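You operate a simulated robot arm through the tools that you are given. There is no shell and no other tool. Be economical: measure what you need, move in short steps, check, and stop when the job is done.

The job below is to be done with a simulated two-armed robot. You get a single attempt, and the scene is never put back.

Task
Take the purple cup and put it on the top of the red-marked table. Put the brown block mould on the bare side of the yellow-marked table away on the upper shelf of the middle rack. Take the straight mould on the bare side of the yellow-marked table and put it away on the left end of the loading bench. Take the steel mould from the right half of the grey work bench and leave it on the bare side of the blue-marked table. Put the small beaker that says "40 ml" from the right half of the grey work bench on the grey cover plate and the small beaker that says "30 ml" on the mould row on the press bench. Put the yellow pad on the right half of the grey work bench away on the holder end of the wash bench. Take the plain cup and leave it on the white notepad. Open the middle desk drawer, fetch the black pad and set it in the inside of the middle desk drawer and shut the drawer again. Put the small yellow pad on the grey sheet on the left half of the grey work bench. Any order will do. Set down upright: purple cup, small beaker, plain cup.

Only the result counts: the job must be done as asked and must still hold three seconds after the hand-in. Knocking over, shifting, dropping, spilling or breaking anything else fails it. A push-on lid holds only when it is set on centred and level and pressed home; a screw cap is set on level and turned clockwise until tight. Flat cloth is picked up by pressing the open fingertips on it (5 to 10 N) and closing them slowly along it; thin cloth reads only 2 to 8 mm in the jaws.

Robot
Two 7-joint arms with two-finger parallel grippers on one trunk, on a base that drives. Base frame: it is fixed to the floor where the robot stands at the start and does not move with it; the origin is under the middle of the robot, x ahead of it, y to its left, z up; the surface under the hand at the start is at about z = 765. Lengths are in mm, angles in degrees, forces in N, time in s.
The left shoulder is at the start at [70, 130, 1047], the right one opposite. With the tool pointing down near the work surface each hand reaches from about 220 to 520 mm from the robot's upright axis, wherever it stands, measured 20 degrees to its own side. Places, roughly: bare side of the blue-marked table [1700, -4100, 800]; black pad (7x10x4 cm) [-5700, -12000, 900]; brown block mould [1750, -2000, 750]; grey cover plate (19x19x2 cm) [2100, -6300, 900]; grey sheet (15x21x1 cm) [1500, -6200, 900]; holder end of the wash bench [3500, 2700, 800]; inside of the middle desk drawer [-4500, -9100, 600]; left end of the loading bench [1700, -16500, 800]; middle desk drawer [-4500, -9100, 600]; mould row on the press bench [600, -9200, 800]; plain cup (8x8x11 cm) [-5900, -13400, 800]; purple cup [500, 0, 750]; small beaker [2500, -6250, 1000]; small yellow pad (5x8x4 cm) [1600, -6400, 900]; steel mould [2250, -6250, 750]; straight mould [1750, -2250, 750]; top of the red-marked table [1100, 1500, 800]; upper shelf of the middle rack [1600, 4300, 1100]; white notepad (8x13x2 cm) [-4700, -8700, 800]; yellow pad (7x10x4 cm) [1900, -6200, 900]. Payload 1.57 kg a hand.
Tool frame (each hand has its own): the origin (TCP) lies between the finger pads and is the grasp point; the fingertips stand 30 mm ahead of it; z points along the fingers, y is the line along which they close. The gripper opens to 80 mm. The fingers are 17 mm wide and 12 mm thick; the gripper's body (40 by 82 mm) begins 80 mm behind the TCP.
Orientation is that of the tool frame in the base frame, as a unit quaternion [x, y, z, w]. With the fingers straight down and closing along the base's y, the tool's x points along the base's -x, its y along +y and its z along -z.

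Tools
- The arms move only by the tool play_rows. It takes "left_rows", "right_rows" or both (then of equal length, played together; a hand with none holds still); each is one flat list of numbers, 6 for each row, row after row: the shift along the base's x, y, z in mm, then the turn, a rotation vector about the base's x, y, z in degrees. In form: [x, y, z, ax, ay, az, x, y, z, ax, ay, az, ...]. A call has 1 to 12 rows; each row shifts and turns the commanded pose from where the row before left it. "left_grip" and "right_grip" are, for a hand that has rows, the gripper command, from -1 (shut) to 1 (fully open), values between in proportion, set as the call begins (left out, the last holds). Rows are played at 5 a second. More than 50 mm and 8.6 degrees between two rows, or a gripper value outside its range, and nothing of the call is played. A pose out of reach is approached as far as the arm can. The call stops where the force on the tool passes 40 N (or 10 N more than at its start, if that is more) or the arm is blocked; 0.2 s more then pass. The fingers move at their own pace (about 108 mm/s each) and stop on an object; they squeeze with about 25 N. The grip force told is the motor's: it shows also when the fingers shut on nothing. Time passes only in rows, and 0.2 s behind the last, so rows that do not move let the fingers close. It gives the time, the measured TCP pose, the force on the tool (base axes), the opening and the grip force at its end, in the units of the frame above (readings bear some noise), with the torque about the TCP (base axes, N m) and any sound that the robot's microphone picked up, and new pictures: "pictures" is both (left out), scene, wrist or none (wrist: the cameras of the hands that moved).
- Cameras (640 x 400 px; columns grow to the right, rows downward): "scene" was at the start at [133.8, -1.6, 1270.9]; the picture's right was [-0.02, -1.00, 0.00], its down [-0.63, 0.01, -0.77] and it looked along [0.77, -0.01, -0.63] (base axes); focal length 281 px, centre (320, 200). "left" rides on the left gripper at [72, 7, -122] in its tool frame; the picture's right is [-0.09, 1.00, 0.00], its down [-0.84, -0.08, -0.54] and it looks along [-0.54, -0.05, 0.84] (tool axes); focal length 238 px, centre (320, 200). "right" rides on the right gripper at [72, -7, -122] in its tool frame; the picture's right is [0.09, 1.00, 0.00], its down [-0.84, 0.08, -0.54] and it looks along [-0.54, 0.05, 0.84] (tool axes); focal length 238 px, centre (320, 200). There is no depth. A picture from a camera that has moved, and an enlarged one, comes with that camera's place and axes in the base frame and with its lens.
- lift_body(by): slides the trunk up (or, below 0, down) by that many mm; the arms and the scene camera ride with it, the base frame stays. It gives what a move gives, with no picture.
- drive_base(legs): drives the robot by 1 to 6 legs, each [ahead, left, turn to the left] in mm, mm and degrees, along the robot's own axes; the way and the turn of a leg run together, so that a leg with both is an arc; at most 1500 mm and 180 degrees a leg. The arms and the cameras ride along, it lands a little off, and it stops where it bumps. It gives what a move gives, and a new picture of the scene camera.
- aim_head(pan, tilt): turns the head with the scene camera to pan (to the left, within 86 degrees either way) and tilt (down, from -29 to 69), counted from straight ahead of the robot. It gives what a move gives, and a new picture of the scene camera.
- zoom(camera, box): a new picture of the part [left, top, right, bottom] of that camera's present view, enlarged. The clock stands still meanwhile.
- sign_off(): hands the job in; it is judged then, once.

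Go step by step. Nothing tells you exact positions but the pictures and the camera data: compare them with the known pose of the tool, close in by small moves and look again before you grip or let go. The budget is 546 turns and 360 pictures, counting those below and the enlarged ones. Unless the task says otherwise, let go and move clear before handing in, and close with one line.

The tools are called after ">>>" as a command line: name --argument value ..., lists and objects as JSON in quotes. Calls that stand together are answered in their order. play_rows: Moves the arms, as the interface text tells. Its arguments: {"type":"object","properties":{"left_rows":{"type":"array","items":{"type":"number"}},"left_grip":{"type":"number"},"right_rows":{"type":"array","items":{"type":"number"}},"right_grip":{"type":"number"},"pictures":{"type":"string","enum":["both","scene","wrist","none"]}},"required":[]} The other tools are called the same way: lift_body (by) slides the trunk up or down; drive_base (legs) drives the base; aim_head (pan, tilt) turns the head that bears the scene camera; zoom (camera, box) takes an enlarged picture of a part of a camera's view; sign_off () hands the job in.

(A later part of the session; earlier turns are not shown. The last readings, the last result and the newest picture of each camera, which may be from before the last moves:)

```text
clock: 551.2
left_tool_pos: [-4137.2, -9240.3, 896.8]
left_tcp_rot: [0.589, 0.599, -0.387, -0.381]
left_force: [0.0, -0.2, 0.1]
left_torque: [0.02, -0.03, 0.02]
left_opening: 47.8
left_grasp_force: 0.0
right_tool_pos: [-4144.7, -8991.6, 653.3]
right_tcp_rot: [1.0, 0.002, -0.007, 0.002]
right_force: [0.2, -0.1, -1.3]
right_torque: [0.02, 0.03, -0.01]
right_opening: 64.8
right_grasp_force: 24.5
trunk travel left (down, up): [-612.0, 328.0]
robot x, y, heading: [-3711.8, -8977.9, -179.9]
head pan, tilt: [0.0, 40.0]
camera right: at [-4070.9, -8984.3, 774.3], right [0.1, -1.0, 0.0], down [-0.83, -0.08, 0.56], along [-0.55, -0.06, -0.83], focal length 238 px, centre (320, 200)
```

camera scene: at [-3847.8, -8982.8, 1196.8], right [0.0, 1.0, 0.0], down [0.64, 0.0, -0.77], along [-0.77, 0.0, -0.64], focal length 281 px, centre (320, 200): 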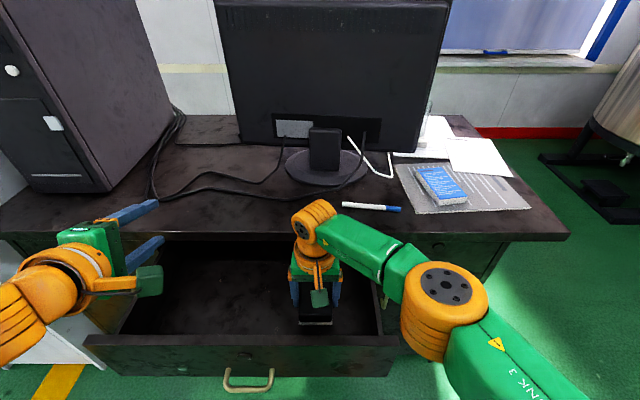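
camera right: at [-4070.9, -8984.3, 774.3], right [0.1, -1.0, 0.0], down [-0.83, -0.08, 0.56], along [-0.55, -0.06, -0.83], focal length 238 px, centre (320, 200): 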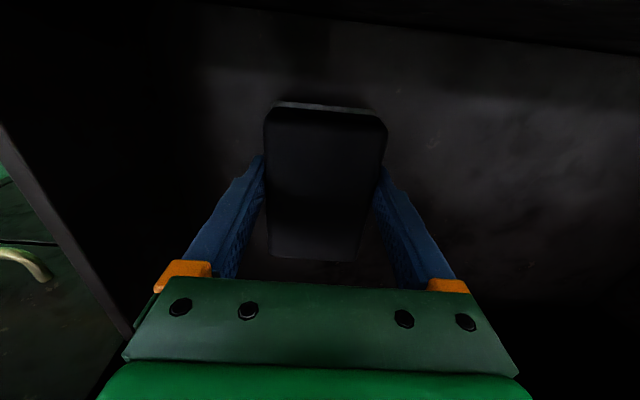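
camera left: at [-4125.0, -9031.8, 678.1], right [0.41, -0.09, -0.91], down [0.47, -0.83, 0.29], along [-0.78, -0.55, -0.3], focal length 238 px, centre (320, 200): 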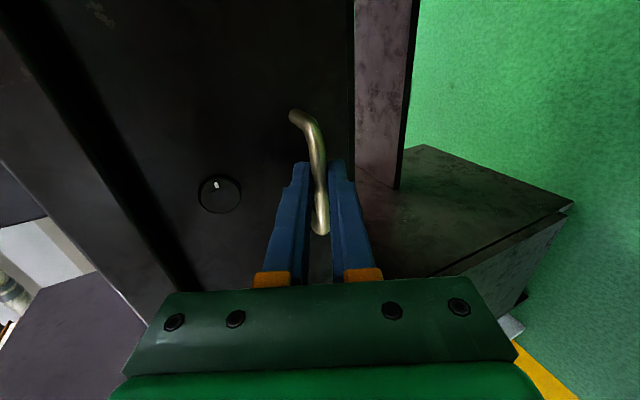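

>>> play_rows --right_rows '[0, 0, -2, 0, 0, 0, 0, 0, -2, 0, 0, 0, 0, 0, 0, 0, 0, 0]' --pictures "none"

>>> play_rows --right_rows '[0, 0, -2, 0, 0, 0, 0, 0, 0, 0, 0, 0]' --pictures "none"

>>> play_rows --right_rows '[0, 0, -2, 0, 0, 0, 0, 0, 0, 0, 0, 0]' --pictures "none"

```text
clock: 552.0
left_tool_pos: [-4137.5, -9240.6, 896.0]
left_tcp_rot: [0.589, 0.599, -0.386, -0.381]
left_force: [0.3, 0.1, -0.4]
left_torque: [0.03, 0.01, -0.02]
left_opening: 48.1
left_grasp_force: 0.0
right_tool_pos: [-4144.4, -8992.9, 651.3]
right_tcp_rot: [1.0, 0.003, -0.008, 0.003]
right_force: [-0.3, 0.7, -0.7]
right_torque: [0.01, -0.01, -0.03]
right_opening: 64.6
right_grasp_force: 24.7
right hand out of reach, approached as far as the arm can: row 1
trunk travel left (down, up): [-612.0, 328.0]
robot x, y, heading: [-3711.2, -8983.1, -179.6]
head pan, tilt: [0.0, 40.0]
```

```text
clock: 552.6
left_tool_pos: [-4137.2, -9240.6, 897.3]
left_tcp_rot: [0.589, 0.599, -0.387, -0.381]
left_force: [-0.5, -0.6, -0.3]
left_torque: [0.0, 0.01, -0.01]
left_opening: 48.4
left_grasp_force: 0.0
right_tool_pos: [-4144.2, -8992.2, 648.6]
right_tcp_rot: [1.0, 0.003, -0.007, 0.001]
right_force: [0.2, -0.6, -1.1]
right_torque: [0.01, -0.02, -0.03]
right_opening: 64.7
right_grasp_force: 24.5
trunk travel left (down, up): [-612.0, 328.0]
robot x, y, heading: [-3710.6, -8982.1, -179.8]
head pan, tilt: [0.0, 40.0]
```

```text
clock: 553.2
left_tool_pos: [-4137.5, -9240.4, 896.3]
left_tcp_rot: [0.589, 0.599, -0.386, -0.382]
left_force: [0.9, -0.2, -1.0]
left_torque: [0.0, 0.0, -0.01]
left_opening: 47.9
left_grasp_force: 0.0
right_tool_pos: [-4142.7, -8992.1, 647.1]
right_tcp_rot: [1.0, 0.003, -0.008, 0.002]
right_force: [-0.1, -0.1, -1.7]
right_torque: [0.0, -0.02, -0.01]
right_opening: 64.4
right_grasp_force: 24.8
trunk travel left (down, up): [-612.0, 328.0]
robot x, y, heading: [-3712.0, -8979.7, -179.8]
head pan, tilt: [0.0, 40.0]
```

The arm is at its limit, so I'll lower with the trunk in small steps.

>>> lift_body --by -4

>>> lift_body --by -3

>>> lift_body --by -3

```text
clock: 553.8
left_tool_pos: [-4137.0, -9240.0, 892.3]
left_tcp_rot: [0.588, 0.599, -0.387, -0.381]
left_force: [-0.4, 0.5, 0.4]
left_torque: [-0.02, -0.01, -0.01]
left_opening: 47.8
left_grasp_force: 0.1
right_tool_pos: [-4143.1, -8991.1, 643.4]
right_tcp_rot: [1.0, 0.003, -0.008, 0.001]
right_force: [0.6, 0.4, -1.1]
right_torque: [-0.01, 0.0, 0.02]
right_opening: 64.7
right_grasp_force: 25.2
trunk travel left (down, up): [-608.0, 332.0]
robot x, y, heading: [-3711.5, -8983.5, -179.6]
head pan, tilt: [0.0, 40.0]
```

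```text
clock: 554.3
left_tool_pos: [-4137.4, -9240.5, 889.0]
left_tcp_rot: [0.589, 0.599, -0.387, -0.381]
left_force: [-0.3, 0.1, 0.0]
left_torque: [0.01, 0.01, -0.01]
left_opening: 48.1
left_grasp_force: 0.1
right_tool_pos: [-4142.6, -8992.3, 640.7]
right_tcp_rot: [1.0, 0.003, -0.008, 0.002]
right_force: [0.3, 1.2, -1.2]
right_torque: [0.02, -0.02, -0.01]
right_opening: 64.7
right_grasp_force: 25.0
trunk travel left (down, up): [-605.0, 335.0]
robot x, y, heading: [-3710.0, -8981.9, -179.9]
head pan, tilt: [0.0, 40.0]
```

```text
clock: 554.8
left_tool_pos: [-4137.7, -9241.0, 885.8]
left_tcp_rot: [0.589, 0.599, -0.386, -0.382]
left_force: [0.0, 0.6, 0.6]
left_torque: [-0.03, -0.03, 0.03]
left_opening: 47.9
left_grasp_force: 0.0
right_tool_pos: [-4143.0, -8991.4, 637.2]
right_tcp_rot: [1.0, 0.003, -0.008, 0.002]
right_force: [0.7, -0.4, 0.5]
right_torque: [0.08, 0.03, -0.01]
right_opening: 64.7
right_grasp_force: 25.1
trunk travel left (down, up): [-602.0, 338.0]
robot x, y, heading: [-3717.4, -8981.1, -179.8]
head pan, tilt: [0.0, 40.0]
```

Contact is starting. Opening and raising the right hand out of the drawer.

>>> lift_body --by -1

>>> play_rows --right_rows '[0, 0, 0, 0, 0, 0, 0, 0, 0, 0, 0, 0, 0, 0, 0, 0, 0, 0, 0, 0, 20, 0, 0, 0, 0, 0, 35, 0, 0, 0, 0, 0, 45, 0, 0, 0, 0, 0, 45, 0, 0, 0, 0, 0, 45, 0, 0, 0, 0, 0, 45, 0, 0, 0, 15, 20, 40, 0, 0, 0, 30, 35, 10, 0, 0, 0, 30, 35, 0, 0, 0, 0]' --right_grip 1 --pictures "scene"

```text
clock: 555.3
left_tool_pos: [-4136.7, -9239.6, 886.2]
left_tcp_rot: [0.588, 0.599, -0.386, -0.383]
left_force: [-0.2, 0.9, -0.4]
left_torque: [0.02, 0.0, 0.01]
left_opening: 48.1
left_grasp_force: 0.1
right_tool_pos: [-4142.2, -8991.1, 637.2]
right_tcp_rot: [1.0, 0.002, -0.009, 0.001]
right_force: [-1.9, 0.0, 7.2]
right_torque: [0.28, 0.34, 0.03]
right_opening: 64.6
right_grasp_force: 24.5
trunk travel left (down, up): [-601.0, 339.0]
robot x, y, heading: [-3714.4, -8982.7, -179.9]
head pan, tilt: [0.0, 40.0]
```

```text
clock: 557.9
left_tool_pos: [-4137.4, -9240.8, 886.0]
left_tcp_rot: [0.589, 0.599, -0.387, -0.382]
left_force: [0.3, 0.0, -0.1]
left_torque: [0.05, 0.0, -0.01]
left_opening: 47.8
left_grasp_force: 0.2
right_tool_pos: [-4133.8, -8978.2, 907.2]
right_tcp_rot: [1.0, 0.005, -0.008, 0.002]
right_force: [0.5, -0.2, 0.7]
right_torque: [0.01, -0.02, -0.01]
right_opening: 80.0
right_grasp_force: 0.0
right hand out of reach, approached as far as the arm can: row 10, 11, 12
trunk travel left (down, up): [-601.0, 339.0]
robot x, y, heading: [-3708.7, -8983.9, -179.8]
head pan, tilt: [0.0, 40.0]
camera scene: at [-3847.4, -8983.0, 1185.9], right [0.0, 1.0, 0.0], down [0.64, 0.0, -0.77], along [-0.77, 0.0, -0.64], focal length 281 px, centre (320, 200)
```

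scene: 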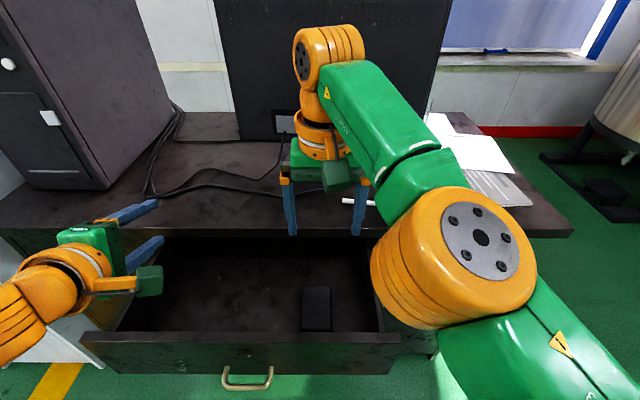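

The black pad lies in the drawer. Backing out 210 mm, closing the left fingers and bringing that hand in front of the drawer face to push it shut.

>>> drive_base --legs '[[-220, 0, 0]]'

>>> play_rows --left_rows '[0, 34, 0, 0, 0, 0, 0, 34, 0, 0, 0, 0, 0, 34, 0, 0, 0, 0, 0, 33, 0, 0, 0, 0, 0, 0, 0, 0, 0, 0]' --right_rows '[20, 25, -10, 0, 0, 0, 20, 30, -10, 0, 0, 0, 20, 30, -10, 0, 0, 0, 20, 30, -10, 0, 0, 0, 0, 0, 0, 0, 0, 0]' --left_grip -1 --pictures "none"

>>> lift_body --by -190

>>> aim_head --pan 0 --tilt 35

```text
clock: 559.6
left_tool_pos: [-3917.1, -9240.8, 885.1]
left_tcp_rot: [0.588, 0.6, -0.387, -0.381]
left_force: [0.8, -0.2, -0.4]
left_torque: [0.02, 0.02, 0.02]
left_opening: 48.1
left_grasp_force: 0.0
right_tool_pos: [-3914.2, -8978.6, 907.2]
right_tcp_rot: [1.0, 0.006, -0.008, 0.002]
right_force: [0.1, -0.9, -0.2]
right_torque: [0.02, -0.01, 0.05]
right_opening: 80.1
right_grasp_force: 0.0
trunk travel left (down, up): [-601.0, 339.0]
robot x, y, heading: [-3491.4, -8976.3, -179.5]
head pan, tilt: [0.0, 40.0]
camera scene: at [-3627.7, -8982.2, 1185.8], right [-0.01, 1.0, 0.0], down [0.64, 0.01, -0.77], along [-0.77, -0.01, -0.64], focal length 281 px, centre (320, 200)
```

scene: 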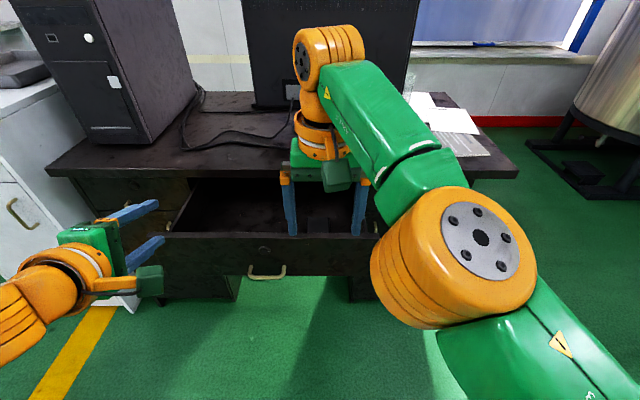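

```text
clock: 560.8
left_tool_pos: [-3923.0, -9107.3, 884.1]
left_tcp_rot: [0.587, 0.6, -0.388, -0.381]
left_force: [-0.4, 0.4, -0.2]
left_torque: [0.0, 0.01, 0.01]
left_opening: 0.1
left_grasp_force: 21.2
left hand out of reach, approached as far as the arm can: row 1, 2
right_tool_pos: [-3923.8, -8939.9, 921.8]
right_tcp_rot: [1.0, 0.006, -0.008, 0.001]
right_force: [0.4, -0.2, -1.4]
right_torque: [-0.01, 0.02, 0.0]
right_opening: 80.0
right_grasp_force: 0.1
right hand out of reach, approached as far as the arm can: row 1, 2, 3, 4
trunk travel left (down, up): [-601.0, 339.0]
robot x, y, heading: [-3488.8, -8978.2, -179.7]
head pan, tilt: [0.0, 40.0]
```

```text
clock: 562.9
left_tool_pos: [-3923.6, -9108.4, 693.2]
left_tcp_rot: [0.588, 0.599, -0.387, -0.381]
left_force: [0.2, 0.5, 0.0]
left_torque: [-0.02, 0.02, 0.02]
left_opening: 0.0
left_grasp_force: 21.1
right_tool_pos: [-3923.5, -8938.6, 733.3]
right_tcp_rot: [1.0, 0.006, -0.007, 0.001]
right_force: [0.2, 0.6, 0.1]
right_torque: [0.0, -0.01, -0.05]
right_opening: 80.0
right_grasp_force: 0.0
trunk travel left (down, up): [-411.0, 529.0]
robot x, y, heading: [-3492.5, -8983.3, -179.6]
head pan, tilt: [0.0, 40.0]
```

```text
clock: 563.5
left_tool_pos: [-3923.9, -9108.2, 695.0]
left_tcp_rot: [0.587, 0.6, -0.387, -0.381]
left_force: [-0.1, 0.1, -0.1]
left_torque: [0.04, 0.0, 0.01]
left_opening: 0.0
left_grasp_force: 21.7
right_tool_pos: [-3923.6, -8938.8, 730.4]
right_tcp_rot: [1.0, 0.005, -0.007, 0.001]
right_force: [0.1, 0.1, 0.5]
right_torque: [0.03, 0.01, 0.0]
right_opening: 79.7
right_grasp_force: 0.1
trunk travel left (down, up): [-411.0, 529.0]
robot x, y, heading: [-3488.7, -8981.5, -179.8]
head pan, tilt: [0.0, 35.0]
camera scene: at [-3630.3, -8982.1, 1003.3], right [-0.01, 1.0, 0.0], down [0.57, 0.0, -0.82], along [-0.82, -0.01, -0.57], focal length 281 px, centre (320, 200)
```

scene: 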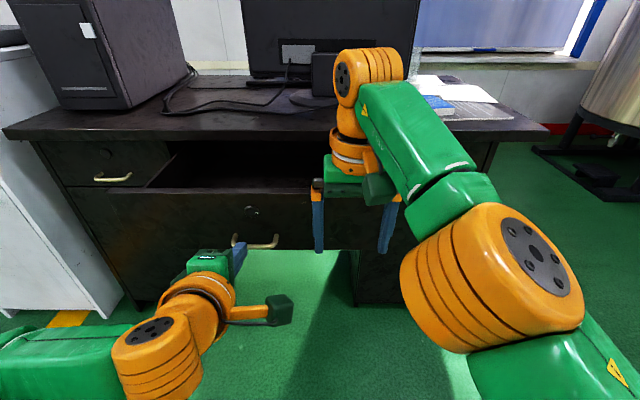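

The right hand is still far forward, so I'll lower and retract it before pushing.

>>> play_rows --right_rows '[5, 10, -35, 0, 0, 0, 10, 15, -35, 0, 0, 0, 20, 15, -25, 0, 0, 0, 25, 20, 0, 0, 0, 0, 30, 20, 0, 0, 0, 0, 30, 20, 0, 0, 0, 0, 0, 0, 0, 0, 0, 0]' --pictures "none"

```text
clock: 565.1
left_tool_pos: [-3923.9, -9107.2, 693.8]
left_tcp_rot: [0.587, 0.601, -0.386, -0.381]
left_force: [0.2, -0.6, 0.8]
left_torque: [-0.01, 0.03, 0.03]
left_opening: 0.0
left_grasp_force: 21.4
right_tool_pos: [-3959.7, -8915.7, 688.5]
right_tcp_rot: [1.0, 0.002, -0.025, 0.013]
right_force: [-0.1, 0.3, -0.6]
right_torque: [-0.01, 0.0, 0.0]
right_opening: 80.2
right_grasp_force: 0.0
right hand out of reach, approached as far as the arm can: row 1, 2, 3, 4, 5, 6
trunk travel left (down, up): [-411.0, 529.0]
robot x, y, heading: [-3483.9, -8980.6, -179.6]
head pan, tilt: [0.0, 35.0]
```

>>> play_rows --right_rows '[0, 20, 0, 0, 0, 0, 0, 25, 0, 0, 0, 0, 0, 25, 0, 0, 0, 0, 0, 25, 0, 0, 0, 0, 0, 0, 0, 0, 0, 0]' --pictures "scene"

```text
clock: 566.3
left_tool_pos: [-3923.7, -9106.9, 693.1]
left_tcp_rot: [0.588, 0.599, -0.388, -0.381]
left_force: [1.8, -0.4, 0.9]
left_torque: [0.0, 0.0, 0.0]
left_opening: 0.2
left_grasp_force: 21.0
right_tool_pos: [-3922.0, -8802.5, 675.5]
right_tcp_rot: [1.0, 0.006, -0.006, 0.001]
right_force: [0.0, -0.3, 0.3]
right_torque: [0.01, 0.0, -0.02]
right_opening: 80.0
right_grasp_force: 0.2
right hand out of reach, approached as far as the arm can: row 1
trunk travel left (down, up): [-411.0, 529.0]
robot x, y, heading: [-3489.5, -8978.9, -179.7]
head pan, tilt: [0.0, 35.0]
camera scene: at [-3630.4, -8982.2, 1003.4], right [-0.01, 1.0, 0.0], down [0.57, 0.0, -0.82], along [-0.82, -0.01, -0.57], focal length 281 px, centre (320, 200)
```

scene: 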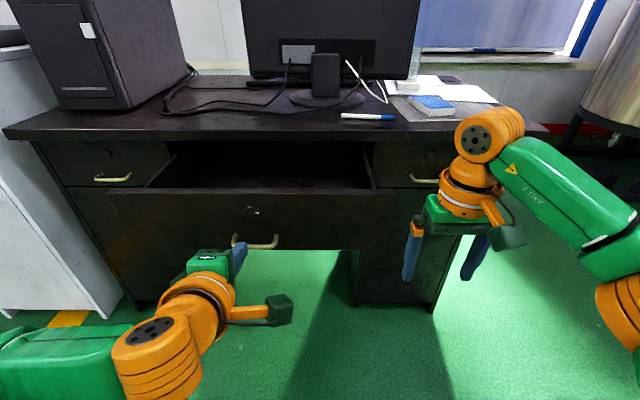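

Freed. Now drawing the right hand back toward the robot.

>>> play_rows --right_rows '[25, 5, 10, 0, 0, 0, 25, 5, 10, 0, 0, 0, 25, 0, 10, 0, 0, 0, 25, 0, 10, 0, 0, 0, 20, 0, 10, 0, 0, 0, 0, 0, 0, 0, 0, 0]' --pictures "none"

```text
clock: 567.7
left_tool_pos: [-3923.9, -9107.4, 693.7]
left_tcp_rot: [0.587, 0.6, -0.387, -0.382]
left_force: [0.7, -0.2, 0.4]
left_torque: [-0.02, -0.02, 0.03]
left_opening: 0.0
left_grasp_force: 21.4
right_tool_pos: [-3803.0, -8793.8, 725.9]
right_tcp_rot: [1.0, 0.007, -0.006, 0.002]
right_force: [0.2, -0.6, -0.2]
right_torque: [0.0, 0.0, 0.02]
right_opening: 79.9
right_grasp_force: 0.0
trunk travel left (down, up): [-411.0, 529.0]
robot x, y, heading: [-3487.6, -8983.7, -179.6]
head pan, tilt: [0.0, 35.0]
```

Shifting the left fist 45 mm sideways to miss the lock, then driving forward to push the drawer.

>>> play_rows --left_rows '[0, 15, 0, 0, 0, 0, 0, 15, -5, 0, 0, 0, 0, 15, -5, 0, 0, 0, 0, 0, 0, 0, 0, 0]' --pictures "none"

>>> drive_base --legs '[[150, 0, 0]]'

```text
clock: 568.7
left_tool_pos: [-3922.7, -9061.7, 684.6]
left_tcp_rot: [0.587, 0.601, -0.386, -0.381]
left_force: [0.5, -0.1, 0.3]
left_torque: [-0.03, -0.02, -0.01]
left_opening: 0.1
left_grasp_force: 21.4
right_tool_pos: [-3802.7, -8793.7, 725.8]
right_tcp_rot: [1.0, 0.006, -0.007, 0.001]
right_force: [0.1, -0.1, -0.1]
right_torque: [0.01, 0.03, 0.01]
right_opening: 80.0
right_grasp_force: 0.1
trunk travel left (down, up): [-411.0, 529.0]
robot x, y, heading: [-3492.0, -8978.8, -179.8]
head pan, tilt: [0.0, 35.0]
```

```text
clock: 570.1
left_tool_pos: [-4073.4, -9063.3, 684.3]
left_tcp_rot: [0.587, 0.601, -0.386, -0.381]
left_force: [0.1, 0.0, -0.3]
left_torque: [-0.02, -0.01, 0.01]
left_opening: 0.0
left_grasp_force: 21.6
right_tool_pos: [-3952.5, -8794.7, 725.6]
right_tcp_rot: [1.0, 0.005, -0.006, 0.002]
right_force: [-0.3, -0.8, -0.5]
right_torque: [0.02, 0.01, 0.0]
right_opening: 80.0
right_grasp_force: 0.1
trunk travel left (down, up): [-411.0, 529.0]
robot x, y, heading: [-3641.2, -8981.5, -179.7]
head pan, tilt: [0.0, 35.0]
camera scene: at [-3781.2, -8982.9, 1003.3], right [-0.01, 1.0, 0.0], down [0.57, 0.0, -0.82], along [-0.82, -0.01, -0.57], focal length 281 px, centre (320, 200)
```

scene: 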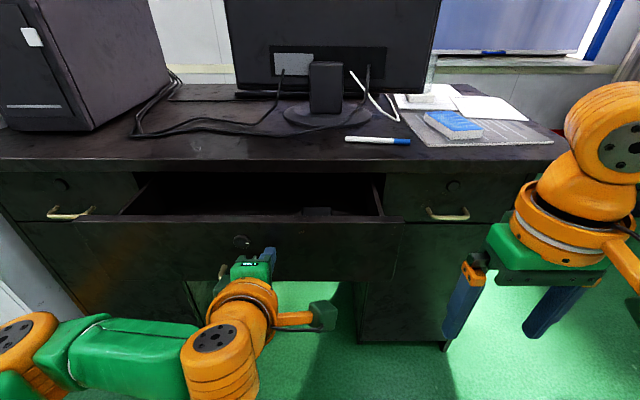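

The drawer slides in easily. Pushing further.

>>> drive_base --legs '[[150, 0, 0]]'

```text
clock: 571.5
left_tool_pos: [-4226.0, -9063.1, 682.7]
left_tcp_rot: [0.588, 0.6, -0.387, -0.381]
left_force: [-0.1, 0.4, 0.1]
left_torque: [0.03, 0.01, 0.01]
left_opening: 0.2
left_grasp_force: 21.1
right_tool_pos: [-4105.1, -8795.0, 725.6]
right_tcp_rot: [1.0, 0.005, -0.006, 0.003]
right_force: [0.2, 0.1, 0.4]
right_torque: [0.01, -0.03, 0.01]
right_opening: 80.0
right_grasp_force: 0.1
trunk travel left (down, up): [-411.0, 529.0]
robot x, y, heading: [-3796.3, -8980.3, -179.7]
head pan, tilt: [0.0, 35.0]
camera scene: at [-3933.3, -8983.8, 1003.3], right [-0.01, 1.0, 0.0], down [0.57, 0.0, -0.82], along [-0.82, 0.0, -0.57], focal length 281 px, centre (320, 200)
```

scene: 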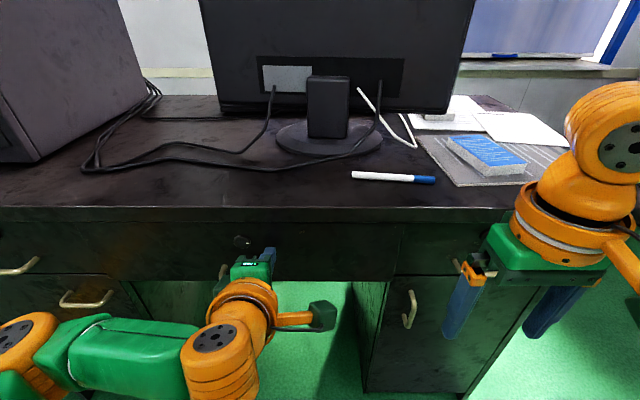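

Nearly shut. Pushing the last part with the arm in small steps until it meets resistance.

>>> play_rows --left_rows '[-4, 0, 0, 0, 0, 0, -4, 0, 0, 0, 0, 0, -4, 0, 0, 0, 0, 0, -4, 0, 0, 0, 0, 0, -4, 0, 0, 0, 0, 0, -4, 0, 0, 0, 0, 0, -4, 0, 0, 0, 0, 0, 0, 0, 0, 0, 0, 0]' --pictures "none"

```text
clock: 573.5
left_tool_pos: [-4249.6, -9063.7, 684.8]
left_tcp_rot: [0.589, 0.598, -0.386, -0.381]
left_force: [18.8, -3.1, 4.1]
left_torque: [-0.01, 0.09, -0.04]
left_opening: 0.1
left_grasp_force: 21.3
right_tool_pos: [-4101.0, -8795.4, 727.4]
right_tcp_rot: [1.0, 0.006, -0.009, 0.002]
right_force: [0.4, -0.5, 0.1]
right_torque: [0.0, 0.0, 0.0]
right_opening: 79.9
right_grasp_force: 0.0
trunk travel left (down, up): [-411.0, 529.0]
robot x, y, heading: [-3792.7, -8984.3, -179.6]
head pan, tilt: [0.0, 35.0]
stopped in row 8 (left hand): the force on the tool passed its limit at 41 N (the readings are from after the stop); the commanded pose is now the measured one
```

The drawer has hit its stop. Backing off and checking.

>>> drive_base --legs '[[-400, 0, 0]]'

>>> zoom --camera "scene" --box '[60, 80, 460, 330]'

```text
clock: 576.0
left_tool_pos: [-3856.8, -9061.7, 682.5]
left_tcp_rot: [0.589, 0.6, -0.386, -0.379]
left_force: [0.1, -0.3, 0.2]
left_torque: [-0.01, 0.0, 0.04]
left_opening: 0.1
left_grasp_force: 21.4
right_tool_pos: [-3708.5, -8793.0, 725.4]
right_tcp_rot: [1.0, 0.007, -0.007, 0.001]
right_force: [0.2, -0.3, -0.1]
right_torque: [0.01, -0.03, 0.0]
right_opening: 80.0
right_grasp_force: 0.2
trunk travel left (down, up): [-411.0, 529.0]
robot x, y, heading: [-3395.6, -8979.2, -179.6]
head pan, tilt: [0.0, 35.0]
camera scene: at [-3535.2, -8981.1, 1003.4], right [-0.01, 1.0, 0.0], down [0.57, 0.01, -0.82], along [-0.82, -0.01, -0.57], focal length 281 px, centre (320, 200)
```

scene: 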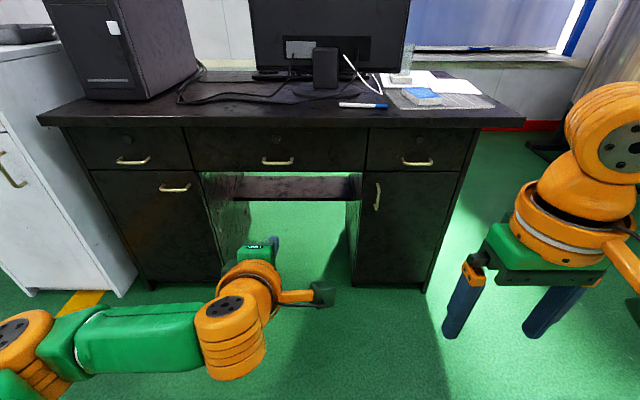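

```text
1.60 times, centred on (260, 205) of scene
camera zoom: at [-3535.2, -8981.1, 1003.4], right [-0.01, 1.0, 0.0], down [0.57, 0.01, -0.82], along [-0.82, -0.01, -0.57], focal length 450 px, centre (416, 192)
```

zoom: 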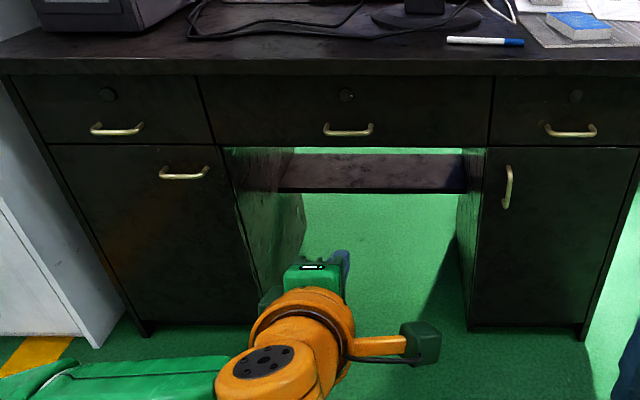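

The drawer is shut flush with the pad inside. Raising the trunk and straightening the left hand for the remaining jobs.

>>> lift_body --by 334

>>> play_rows --left_rows '[0, 0, 0, -7.4, 0, -3.6, 0, 0, 0, -7.4, 0, -3.6, 0, 0, 0, -7.4, 0, -3.6, 0, 0, 0, -7.4, 0, -3.6, 0, 0, 0, -7.4, 0, -3.6, 0, 0, 0, -7.4, 0, -3.6, 0, 0, 0, -7.4, 0, -3.6, 0, 0, 0, -7.4, 0, -3.6, 0, 0, 0, -7.4, 0, -3.6, 0, 0, 0, -7.4, 0, -3.6, 0, 0, 0, -7.4, 0, -3.6, 0, 0, 0, 0, 0, 0]' --left_grip 1 --pictures "none"

>>> play_rows --left_rows '[5, -8, 0, 0, -8.2, 0, 5, -8, 0, 0, -8.2, 0, 5, -8, 0, 0, -8.2, 0, 5, -8, 0, 0, -8.2, 0, 10, -8, 0, 0, -8.2, 0, 20, -8, 0, 0, -8.2, 0, 20, -8, 0, 0, -8.2, 0, 20, -8, 0, 0, -8.2, 0, 20, -8, 0, 0, 0, 0, 20, -8, 0, 0, 0, 0, 0, 0, 0, 0, 0, 0]' --pictures "scene"

```text
clock: 579.2
left_tool_pos: [-3856.2, -9061.3, 1016.6]
left_tcp_rot: [0.589, 0.6, -0.386, -0.379]
left_force: [-0.2, 0.3, 0.7]
left_torque: [-0.05, 0.03, 0.03]
left_opening: 0.1
left_grasp_force: 21.0
right_tool_pos: [-3707.8, -8791.7, 1059.2]
right_tcp_rot: [1.0, 0.007, -0.007, 0.003]
right_force: [0.2, 0.5, -0.2]
right_torque: [0.02, 0.01, 0.0]
right_opening: 79.9
right_grasp_force: 0.1
trunk travel left (down, up): [-745.0, 195.0]
robot x, y, heading: [-3393.4, -8978.3, -179.7]
head pan, tilt: [0.0, 35.0]
```

```text
clock: 581.8
left_tool_pos: [-3855.2, -9061.2, 1016.0]
left_tcp_rot: [0.843, -0.007, -0.537, -0.009]
left_force: [-0.5, 0.2, 0.0]
left_torque: [-0.04, -0.02, -0.02]
left_opening: 79.9
left_grasp_force: 0.0
right_tool_pos: [-3708.3, -8792.0, 1059.9]
right_tcp_rot: [1.0, 0.006, -0.007, 0.002]
right_force: [-0.6, -0.6, 0.3]
right_torque: [0.02, 0.01, 0.0]
right_opening: 80.2
right_grasp_force: 0.0
trunk travel left (down, up): [-745.0, 195.0]
robot x, y, heading: [-3395.2, -8980.7, -179.4]
head pan, tilt: [0.0, 35.0]
```

```text
clock: 584.2
left_tool_pos: [-3726.9, -9141.5, 1016.9]
left_tcp_rot: [1.0, 0.0, 0.005, -0.012]
left_force: [-0.6, -0.1, -0.1]
left_torque: [0.0, -0.02, -0.02]
left_opening: 80.2
left_grasp_force: 0.2
right_tool_pos: [-3707.5, -8792.2, 1059.6]
right_tcp_rot: [1.0, 0.007, -0.007, 0.002]
right_force: [0.8, 0.6, -0.2]
right_torque: [0.0, -0.01, 0.01]
right_opening: 80.0
right_grasp_force: 0.1
trunk travel left (down, up): [-745.0, 195.0]
robot x, y, heading: [-3391.4, -8981.7, -179.4]
head pan, tilt: [0.0, 35.0]
camera scene: at [-3536.0, -8980.8, 1337.3], right [-0.01, 1.0, 0.0], down [0.57, 0.01, -0.82], along [-0.82, -0.01, -0.57], focal length 281 px, centre (320, 200)
```

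scene: 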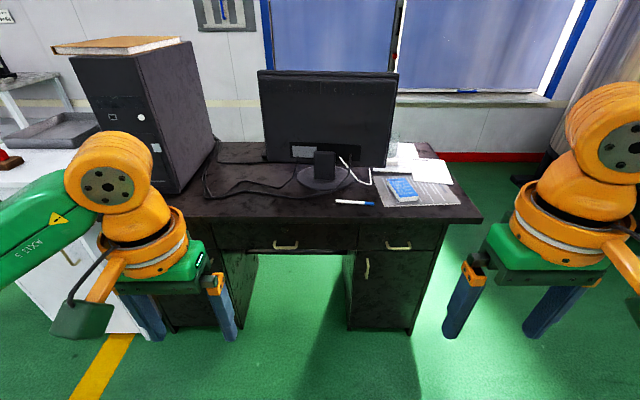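

Arms are straight. Now heading back to the grey bench: turn to face -y, then reverse and sidestep through the open floor.

>>> drive_base --legs '[[0, 0, 89.4], [-1300, 0, 0], [0, 1500, 0], [0, 1500, 0]]'

>>> aim_head --pan 60 --tilt 20

```text
clock: 608.7
left_tool_pos: [-227.6, -8070.3, 1017.4]
left_tcp_rot: [0.716, 0.698, -0.005, -0.014]
left_force: [0.0, -0.3, 0.4]
left_torque: [0.0, 0.01, -0.01]
left_opening: 79.9
left_grasp_force: 0.1
right_tool_pos: [-575.4, -8044.2, 1059.8]
right_tcp_rot: [0.712, 0.703, -0.004, 0.006]
right_force: [-1.0, 0.3, 0.4]
right_torque: [0.0, 0.03, -0.02]
right_opening: 79.9
right_grasp_force: 0.0
trunk travel left (down, up): [-745.0, 195.0]
robot x, y, heading: [-382.6, -7734.7, -91.2]
head pan, tilt: [0.0, 35.0]
camera scene: at [-384.1, -7874.3, 1337.4], right [-1.0, 0.02, 0.0], down [0.01, 0.57, -0.82], along [-0.01, -0.82, -0.57], focal length 281 px, centre (320, 200)
```

scene: 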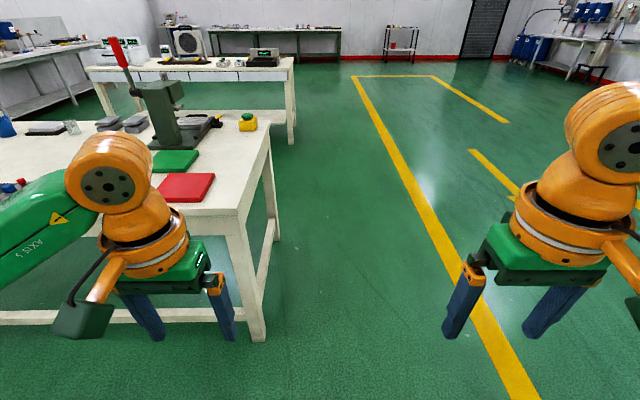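

```text
clock: 610.0
left_tool_pos: [-227.2, -8071.0, 1016.8]
left_tcp_rot: [0.716, 0.698, -0.005, -0.013]
left_force: [0.9, 0.2, 0.5]
left_torque: [0.02, 0.0, 0.0]
left_opening: 80.1
left_grasp_force: 0.0
right_tool_pos: [-575.2, -8043.1, 1061.2]
right_tcp_rot: [0.711, 0.703, -0.004, 0.006]
right_force: [-0.2, -0.9, -0.1]
right_torque: [-0.01, -0.04, -0.01]
right_opening: 79.9
right_grasp_force: 0.0
trunk travel left (down, up): [-745.0, 195.0]
robot x, y, heading: [-376.7, -7736.6, -91.2]
head pan, tilt: [60.0, 20.0]
camera scene: at [-302.5, -7834.3, 1361.2], right [-0.52, -0.86, 0.0], down [-0.29, 0.18, -0.94], along [0.81, -0.48, -0.34], focal length 281 px, centre (320, 200)
```

scene: 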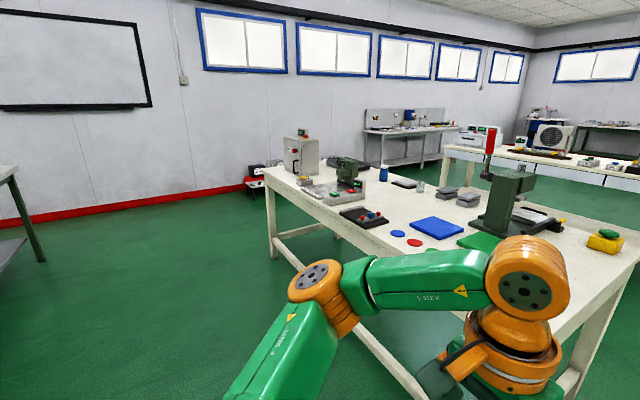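

The path is clear and the 30 ml beaker still stands on the press bench. Reversing to y≈-5490 and sidestepping east to the grey bench.

>>> drive_base --legs '[[-1130, 0, 1.2], [-1110, 0, 0], [0, 1300, 0], [0, 1250, 0]]'

>>> aim_head --pan 0 --tilt 35

```text
clock: 633.1
left_tool_pos: [2340.7, -5880.2, 1016.8]
left_tcp_rot: [0.721, 0.693, -0.004, -0.013]
left_force: [0.3, -1.0, -0.2]
left_torque: [-0.02, 0.0, -0.02]
left_opening: 80.0
left_grasp_force: 0.1
right_tool_pos: [1994.2, -5848.7, 1060.3]
right_tcp_rot: [0.716, 0.698, -0.005, 0.006]
right_force: [-0.1, -0.2, -0.4]
right_torque: [-0.03, -0.03, 0.02]
right_opening: 80.0
right_grasp_force: 0.0
trunk travel left (down, up): [-745.0, 195.0]
robot x, y, heading: [2194.5, -5549.6, -91.5]
head pan, tilt: [60.0, 20.0]
camera scene: at [2269.5, -5643.0, 1361.3], right [-0.52, -0.85, 0.0], down [-0.29, 0.18, -0.94], along [0.8, -0.49, -0.34], focal length 281 px, centre (320, 200)
```

scene: 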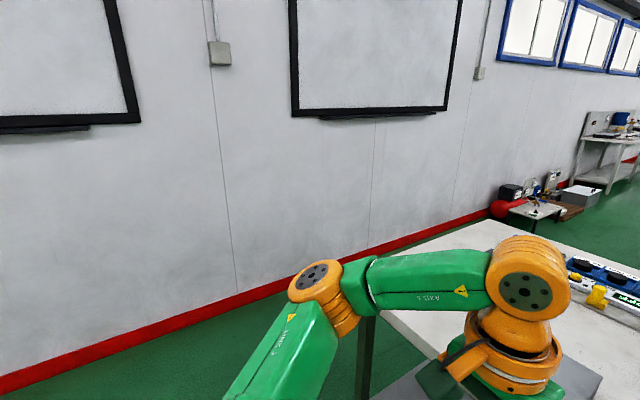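

```text
clock: 634.4
left_tool_pos: [2342.4, -5880.6, 1016.0]
left_tcp_rot: [0.721, 0.693, -0.005, -0.013]
left_force: [0.2, 0.2, -0.3]
left_torque: [-0.02, -0.01, -0.02]
left_opening: 80.0
left_grasp_force: 0.1
right_tool_pos: [1994.6, -5849.6, 1059.6]
right_tcp_rot: [0.716, 0.698, -0.004, 0.006]
right_force: [0.0, -0.6, 0.2]
right_torque: [0.0, -0.01, 0.01]
right_opening: 79.9
right_grasp_force: 0.1
trunk travel left (down, up): [-745.0, 195.0]
robot x, y, heading: [2195.7, -5544.4, -91.8]
head pan, tilt: [0.0, 35.0]
camera scene: at [2188.3, -5682.2, 1337.4], right [-1.0, 0.03, 0.0], down [0.02, 0.57, -0.82], along [-0.02, -0.82, -0.57], focal length 281 px, centre (320, 200)
```

scene: 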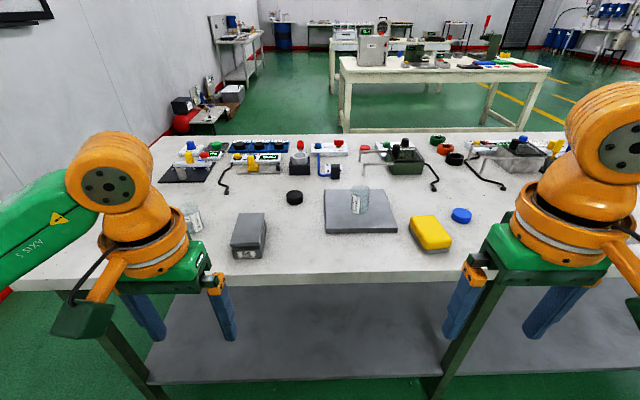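

The steel mould and the yellow pad are in front. Driving in 280 mm; the left hand will come right over the steel mould.

>>> drive_base --legs '[[280, 0, 1.7]]'

>>> zoom --camera "left" --box '[0, 0, 640, 400]'

>>> zoom --camera "right" --box '[0, 0, 640, 400]'

```text
clock: 636.4
left_tool_pos: [2350.0, -6156.0, 1017.6]
left_tcp_rot: [0.709, 0.705, -0.006, -0.012]
left_force: [0.3, -0.3, -0.4]
left_torque: [-0.03, -0.05, 0.04]
left_opening: 79.8
left_grasp_force: 0.1
right_tool_pos: [2001.5, -6137.3, 1059.8]
right_tcp_rot: [0.704, 0.71, -0.005, 0.006]
right_force: [0.0, -0.2, 0.8]
right_torque: [-0.01, -0.02, -0.03]
right_opening: 80.0
right_grasp_force: 0.0
trunk travel left (down, up): [-745.0, 195.0]
robot x, y, heading: [2190.2, -5826.5, -90.0]
head pan, tilt: [0.0, 35.0]
camera scene: at [2189.1, -5962.9, 1337.6], right [-1.0, 0.0, 0.0], down [0.0, 0.57, -0.82], along [0.0, -0.82, -0.57], focal length 281 px, centre (320, 200)
```

scene: 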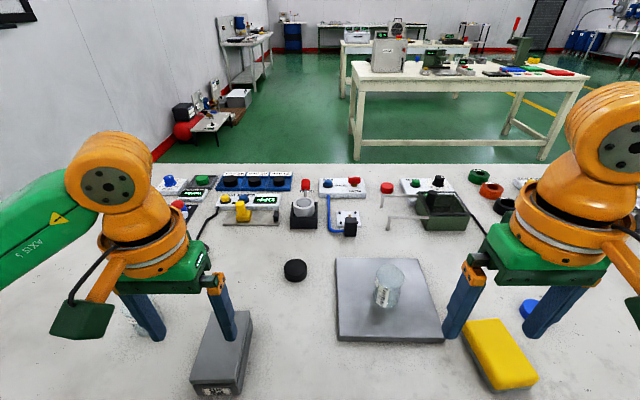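

```text
1.00 times, centred on (320, 200) of left (not enlarged: the box is as wide or as high as the picture)
camera zoom: at [2361.0, -6085.6, 1140.7], right [0.99, -0.1, -0.03], down [-0.07, -0.84, 0.54], along [-0.07, -0.53, -0.84], focal length 238 px, centre (320, 200)
```

zoom: 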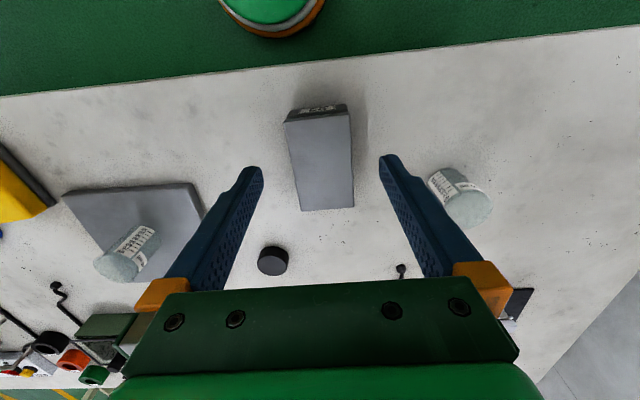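

```text
1.00 times, centred on (320, 200) of right (not enlarged: the box is as wide or as high as the picture)
camera zoom: at [1993.6, -6062.8, 1181.4], right [0.99, 0.1, 0.0], down [0.08, -0.83, 0.55], along [0.06, -0.55, -0.83], focal length 238 px, centre (320, 200)
```

zoom: 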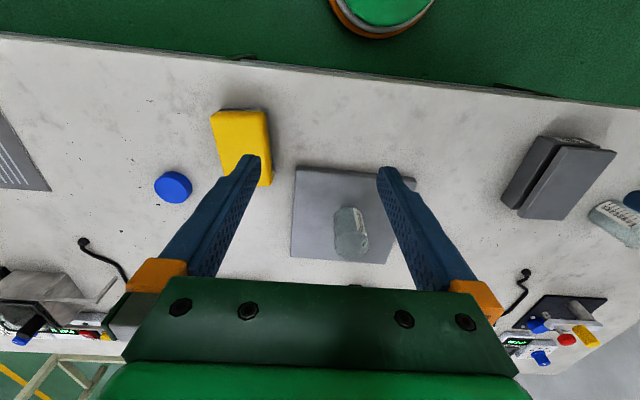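

The steel mould is about 62 × 107 mm, aligned with the axes, centred at [2347, -6191]. Moving the left hand above it and partly down.

>>> play_rows --left_rows '[-1, -18, -15, 0, -0.8, 0, -2, -17, -25, 0, -0.7, 0, 0, 0, -25, 0, 0, 0, 0, 0, 0, 0, 0, 0]' --left_grip 1 --pictures "wrist"

```text
clock: 637.4
left_tool_pos: [2346.1, -6193.3, 952.4]
left_tcp_rot: [0.709, 0.705, 0.005, -0.004]
left_force: [0.0, -0.5, 0.8]
left_torque: [-0.02, -0.01, -0.02]
left_opening: 80.1
left_grasp_force: 0.0
right_tool_pos: [2002.5, -6138.8, 1060.3]
right_tcp_rot: [0.704, 0.71, -0.003, 0.006]
right_force: [0.5, -0.3, 0.3]
right_torque: [0.04, -0.01, -0.02]
right_opening: 80.1
right_grasp_force: 0.1
trunk travel left (down, up): [-745.0, 195.0]
robot x, y, heading: [2190.9, -5826.4, -90.1]
head pan, tilt: [0.0, 35.0]
camera left: at [2354.7, -6122.5, 1075.6], right [1.0, -0.1, 0.0], down [-0.08, -0.84, 0.53], along [-0.05, -0.53, -0.85], focal length 238 px, centre (320, 200)
```

left: 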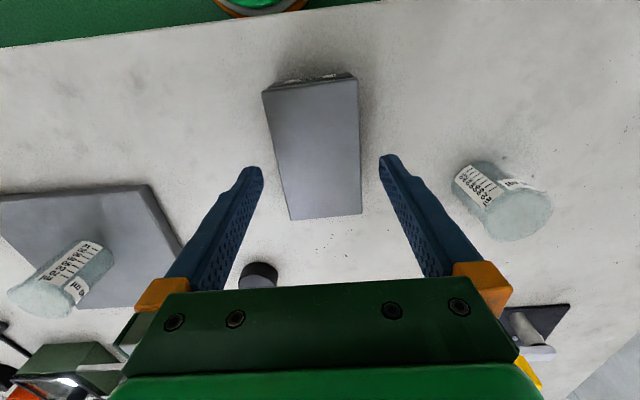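

Aligned. Shifting 8 mm and descending to z≈886.

>>> play_rows --left_rows '[1, 8, -15, 0, 0, 0, 0, 0, -20, 0, 0, 0, 0, 0, -18, 0, 0, 0, 0, 0, -10, 0, 0, 0, 0, 0, -4, 0, 0, 0, 0, 0, 0, 0, 0, 0]' --pictures "wrist"

```text
clock: 638.8
left_tool_pos: [2347.7, -6183.6, 884.3]
left_tcp_rot: [0.71, 0.705, 0.005, -0.003]
left_force: [-0.4, 0.2, -0.4]
left_torque: [0.03, 0.03, -0.02]
left_opening: 79.8
left_grasp_force: 0.0
right_tool_pos: [2001.5, -6137.7, 1059.4]
right_tcp_rot: [0.704, 0.71, -0.004, 0.006]
right_force: [-0.5, 0.5, -0.3]
right_torque: [0.0, -0.01, -0.01]
right_opening: 79.9
right_grasp_force: 0.2
trunk travel left (down, up): [-745.0, 195.0]
robot x, y, heading: [2192.3, -5824.1, -89.9]
head pan, tilt: [0.0, 35.0]
camera left: at [2355.8, -6113.4, 1007.9], right [1.0, -0.1, 0.0], down [-0.08, -0.84, 0.53], along [-0.05, -0.53, -0.85], focal length 238 px, centre (320, 200)
```

left: 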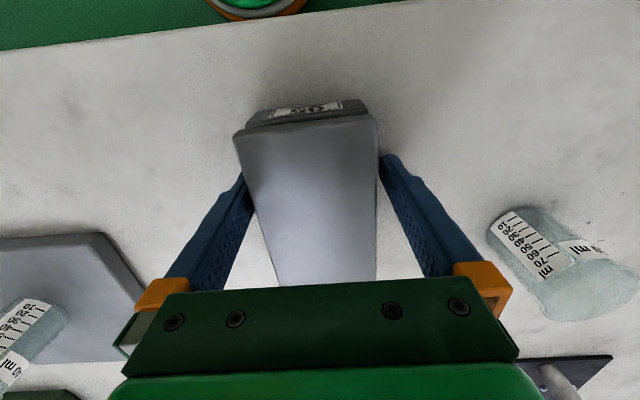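

In place without contact. Closing, and also zooming on the plate's beaker to confirm its label.

>>> play_rows --left_rows '[0, 0, 0, 0, 0, 0, 0, 0, 0, 0, 0, 0, 0, 0, 0, 0, 0, 0]' --left_grip -1 --pictures "none"

>>> zoom --camera "left" --box '[0, 290, 128, 370]'

```text
clock: 639.6
left_tool_pos: [2348.0, -6184.7, 884.1]
left_tcp_rot: [0.709, 0.705, 0.005, -0.003]
left_force: [-0.6, 1.2, 0.1]
left_torque: [0.04, 0.12, 0.01]
left_opening: 65.8
left_grasp_force: 25.0
right_tool_pos: [2000.5, -6138.0, 1058.7]
right_tcp_rot: [0.704, 0.71, -0.004, 0.006]
right_force: [-0.4, -0.1, 0.0]
right_torque: [-0.01, -0.01, 0.0]
right_opening: 79.8
right_grasp_force: 0.0
trunk travel left (down, up): [-745.0, 195.0]
robot x, y, heading: [2194.8, -5827.0, -89.8]
head pan, tilt: [0.0, 35.0]
```

```text
5.00 times, centred on (64, 330) of left
camera zoom: at [2355.8, -6113.4, 1008.0], right [1.0, -0.1, 0.0], down [-0.08, -0.84, 0.53], along [-0.05, -0.53, -0.85], focal length 1192 px, centre (1600, -450)
```

zoom: 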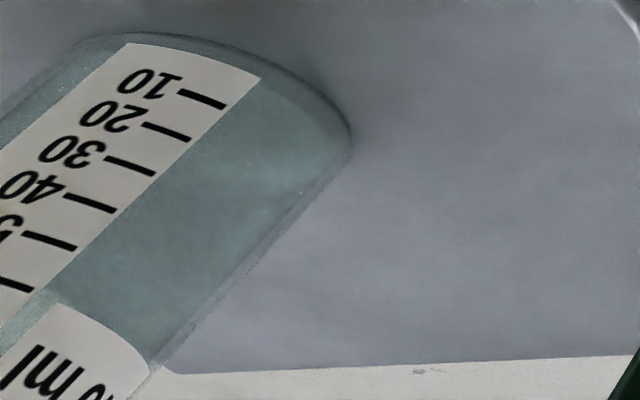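

Steel mould gripped at 65.8 mm. Lifting slowly.

>>> play_rows --left_rows '[0, 0, 3, 0, 0, 0, 0, 0, 6, 0, 0, 0, 0, 0, 8, 0, 0, 0, 0, 0, 12, 0, 0, 0, 0, 0, 15, 0, 0, 0, 0, 0, 0, 0, 0, 0]' --pictures "both"

```text
clock: 641.0
left_tool_pos: [2347.4, -6187.0, 926.7]
left_tcp_rot: [0.709, 0.705, 0.004, -0.003]
left_force: [0.2, -0.2, -5.5]
left_torque: [0.08, 0.0, 0.01]
left_opening: 65.8
left_grasp_force: 25.0
right_tool_pos: [2002.4, -6139.6, 1059.9]
right_tcp_rot: [0.704, 0.71, -0.004, 0.005]
right_force: [1.1, -0.2, -0.2]
right_torque: [0.02, 0.01, 0.0]
right_opening: 80.2
right_grasp_force: 0.1
trunk travel left (down, up): [-745.0, 195.0]
robot x, y, heading: [2193.4, -5826.6, -89.7]
head pan, tilt: [0.0, 35.0]
camera scene: at [2189.7, -5966.0, 1337.2], right [-1.0, 0.0, 0.0], down [0.0, 0.57, -0.82], along [0.0, -0.82, -0.57], focal length 281 px, centre (320, 200)
camera left: at [2356.1, -6115.9, 1051.0], right [1.0, -0.1, 0.0], down [-0.08, -0.84, 0.53], along [-0.05, -0.53, -0.85], focal length 238 px, centre (320, 200)
```

scene: 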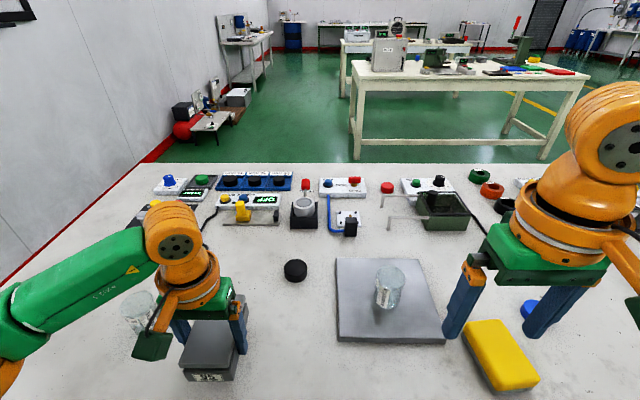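
left: 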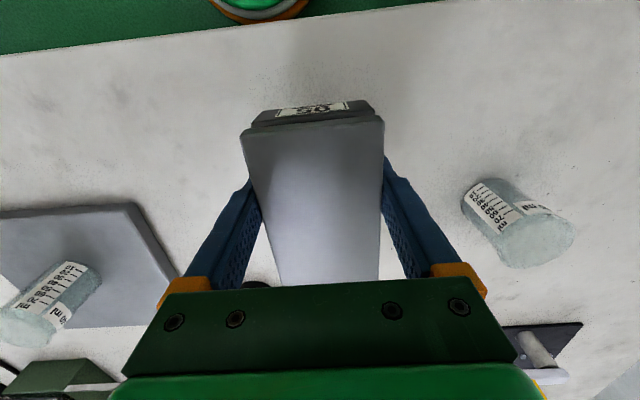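

Mould held (about 5.5 N). Zooming on the plate beaker's label from this angle.

>>> zoom --camera "left" --box '[20, 280, 100, 330]'

>>> play_rows --left_rows '[0, 2, 20, 0, 0, 0, 0, 5, 25, 0, 0, 0, 0, 8, 25, 0, 0, 0, 0, 10, 25, 0, 0, 0, 0, 0, 15, 0, 0, 0]' --pictures "none"

```text
8.00 times, centred on (60, 305) of left
camera zoom: at [2356.1, -6115.9, 1051.0], right [1.0, -0.1, 0.0], down [-0.08, -0.84, 0.53], along [-0.05, -0.53, -0.85], focal length 1907 px, centre (2400, -640)
```

zoom: 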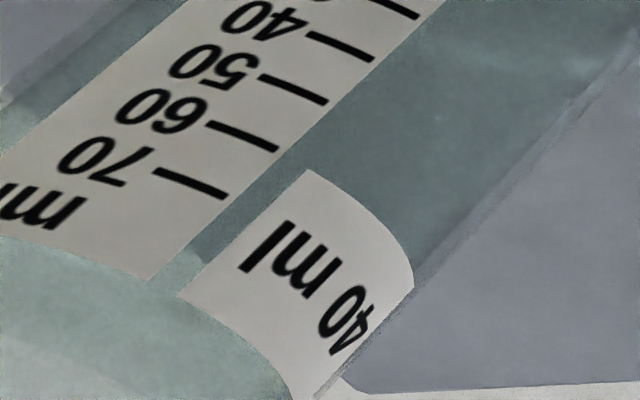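

```text
clock: 642.2
left_tool_pos: [2348.2, -6160.3, 1037.5]
left_tcp_rot: [0.709, 0.705, 0.005, -0.003]
left_force: [0.3, -0.1, -6.3]
left_torque: [0.08, 0.02, -0.02]
left_opening: 65.9
left_grasp_force: 24.8
right_tool_pos: [2002.4, -6140.1, 1059.4]
right_tcp_rot: [0.704, 0.71, -0.002, 0.005]
right_force: [-0.3, -1.0, 0.0]
right_torque: [-0.01, 0.03, -0.01]
right_opening: 80.0
right_grasp_force: 0.1
trunk travel left (down, up): [-745.0, 195.0]
robot x, y, heading: [2188.9, -5823.5, -89.7]
head pan, tilt: [0.0, 35.0]
```

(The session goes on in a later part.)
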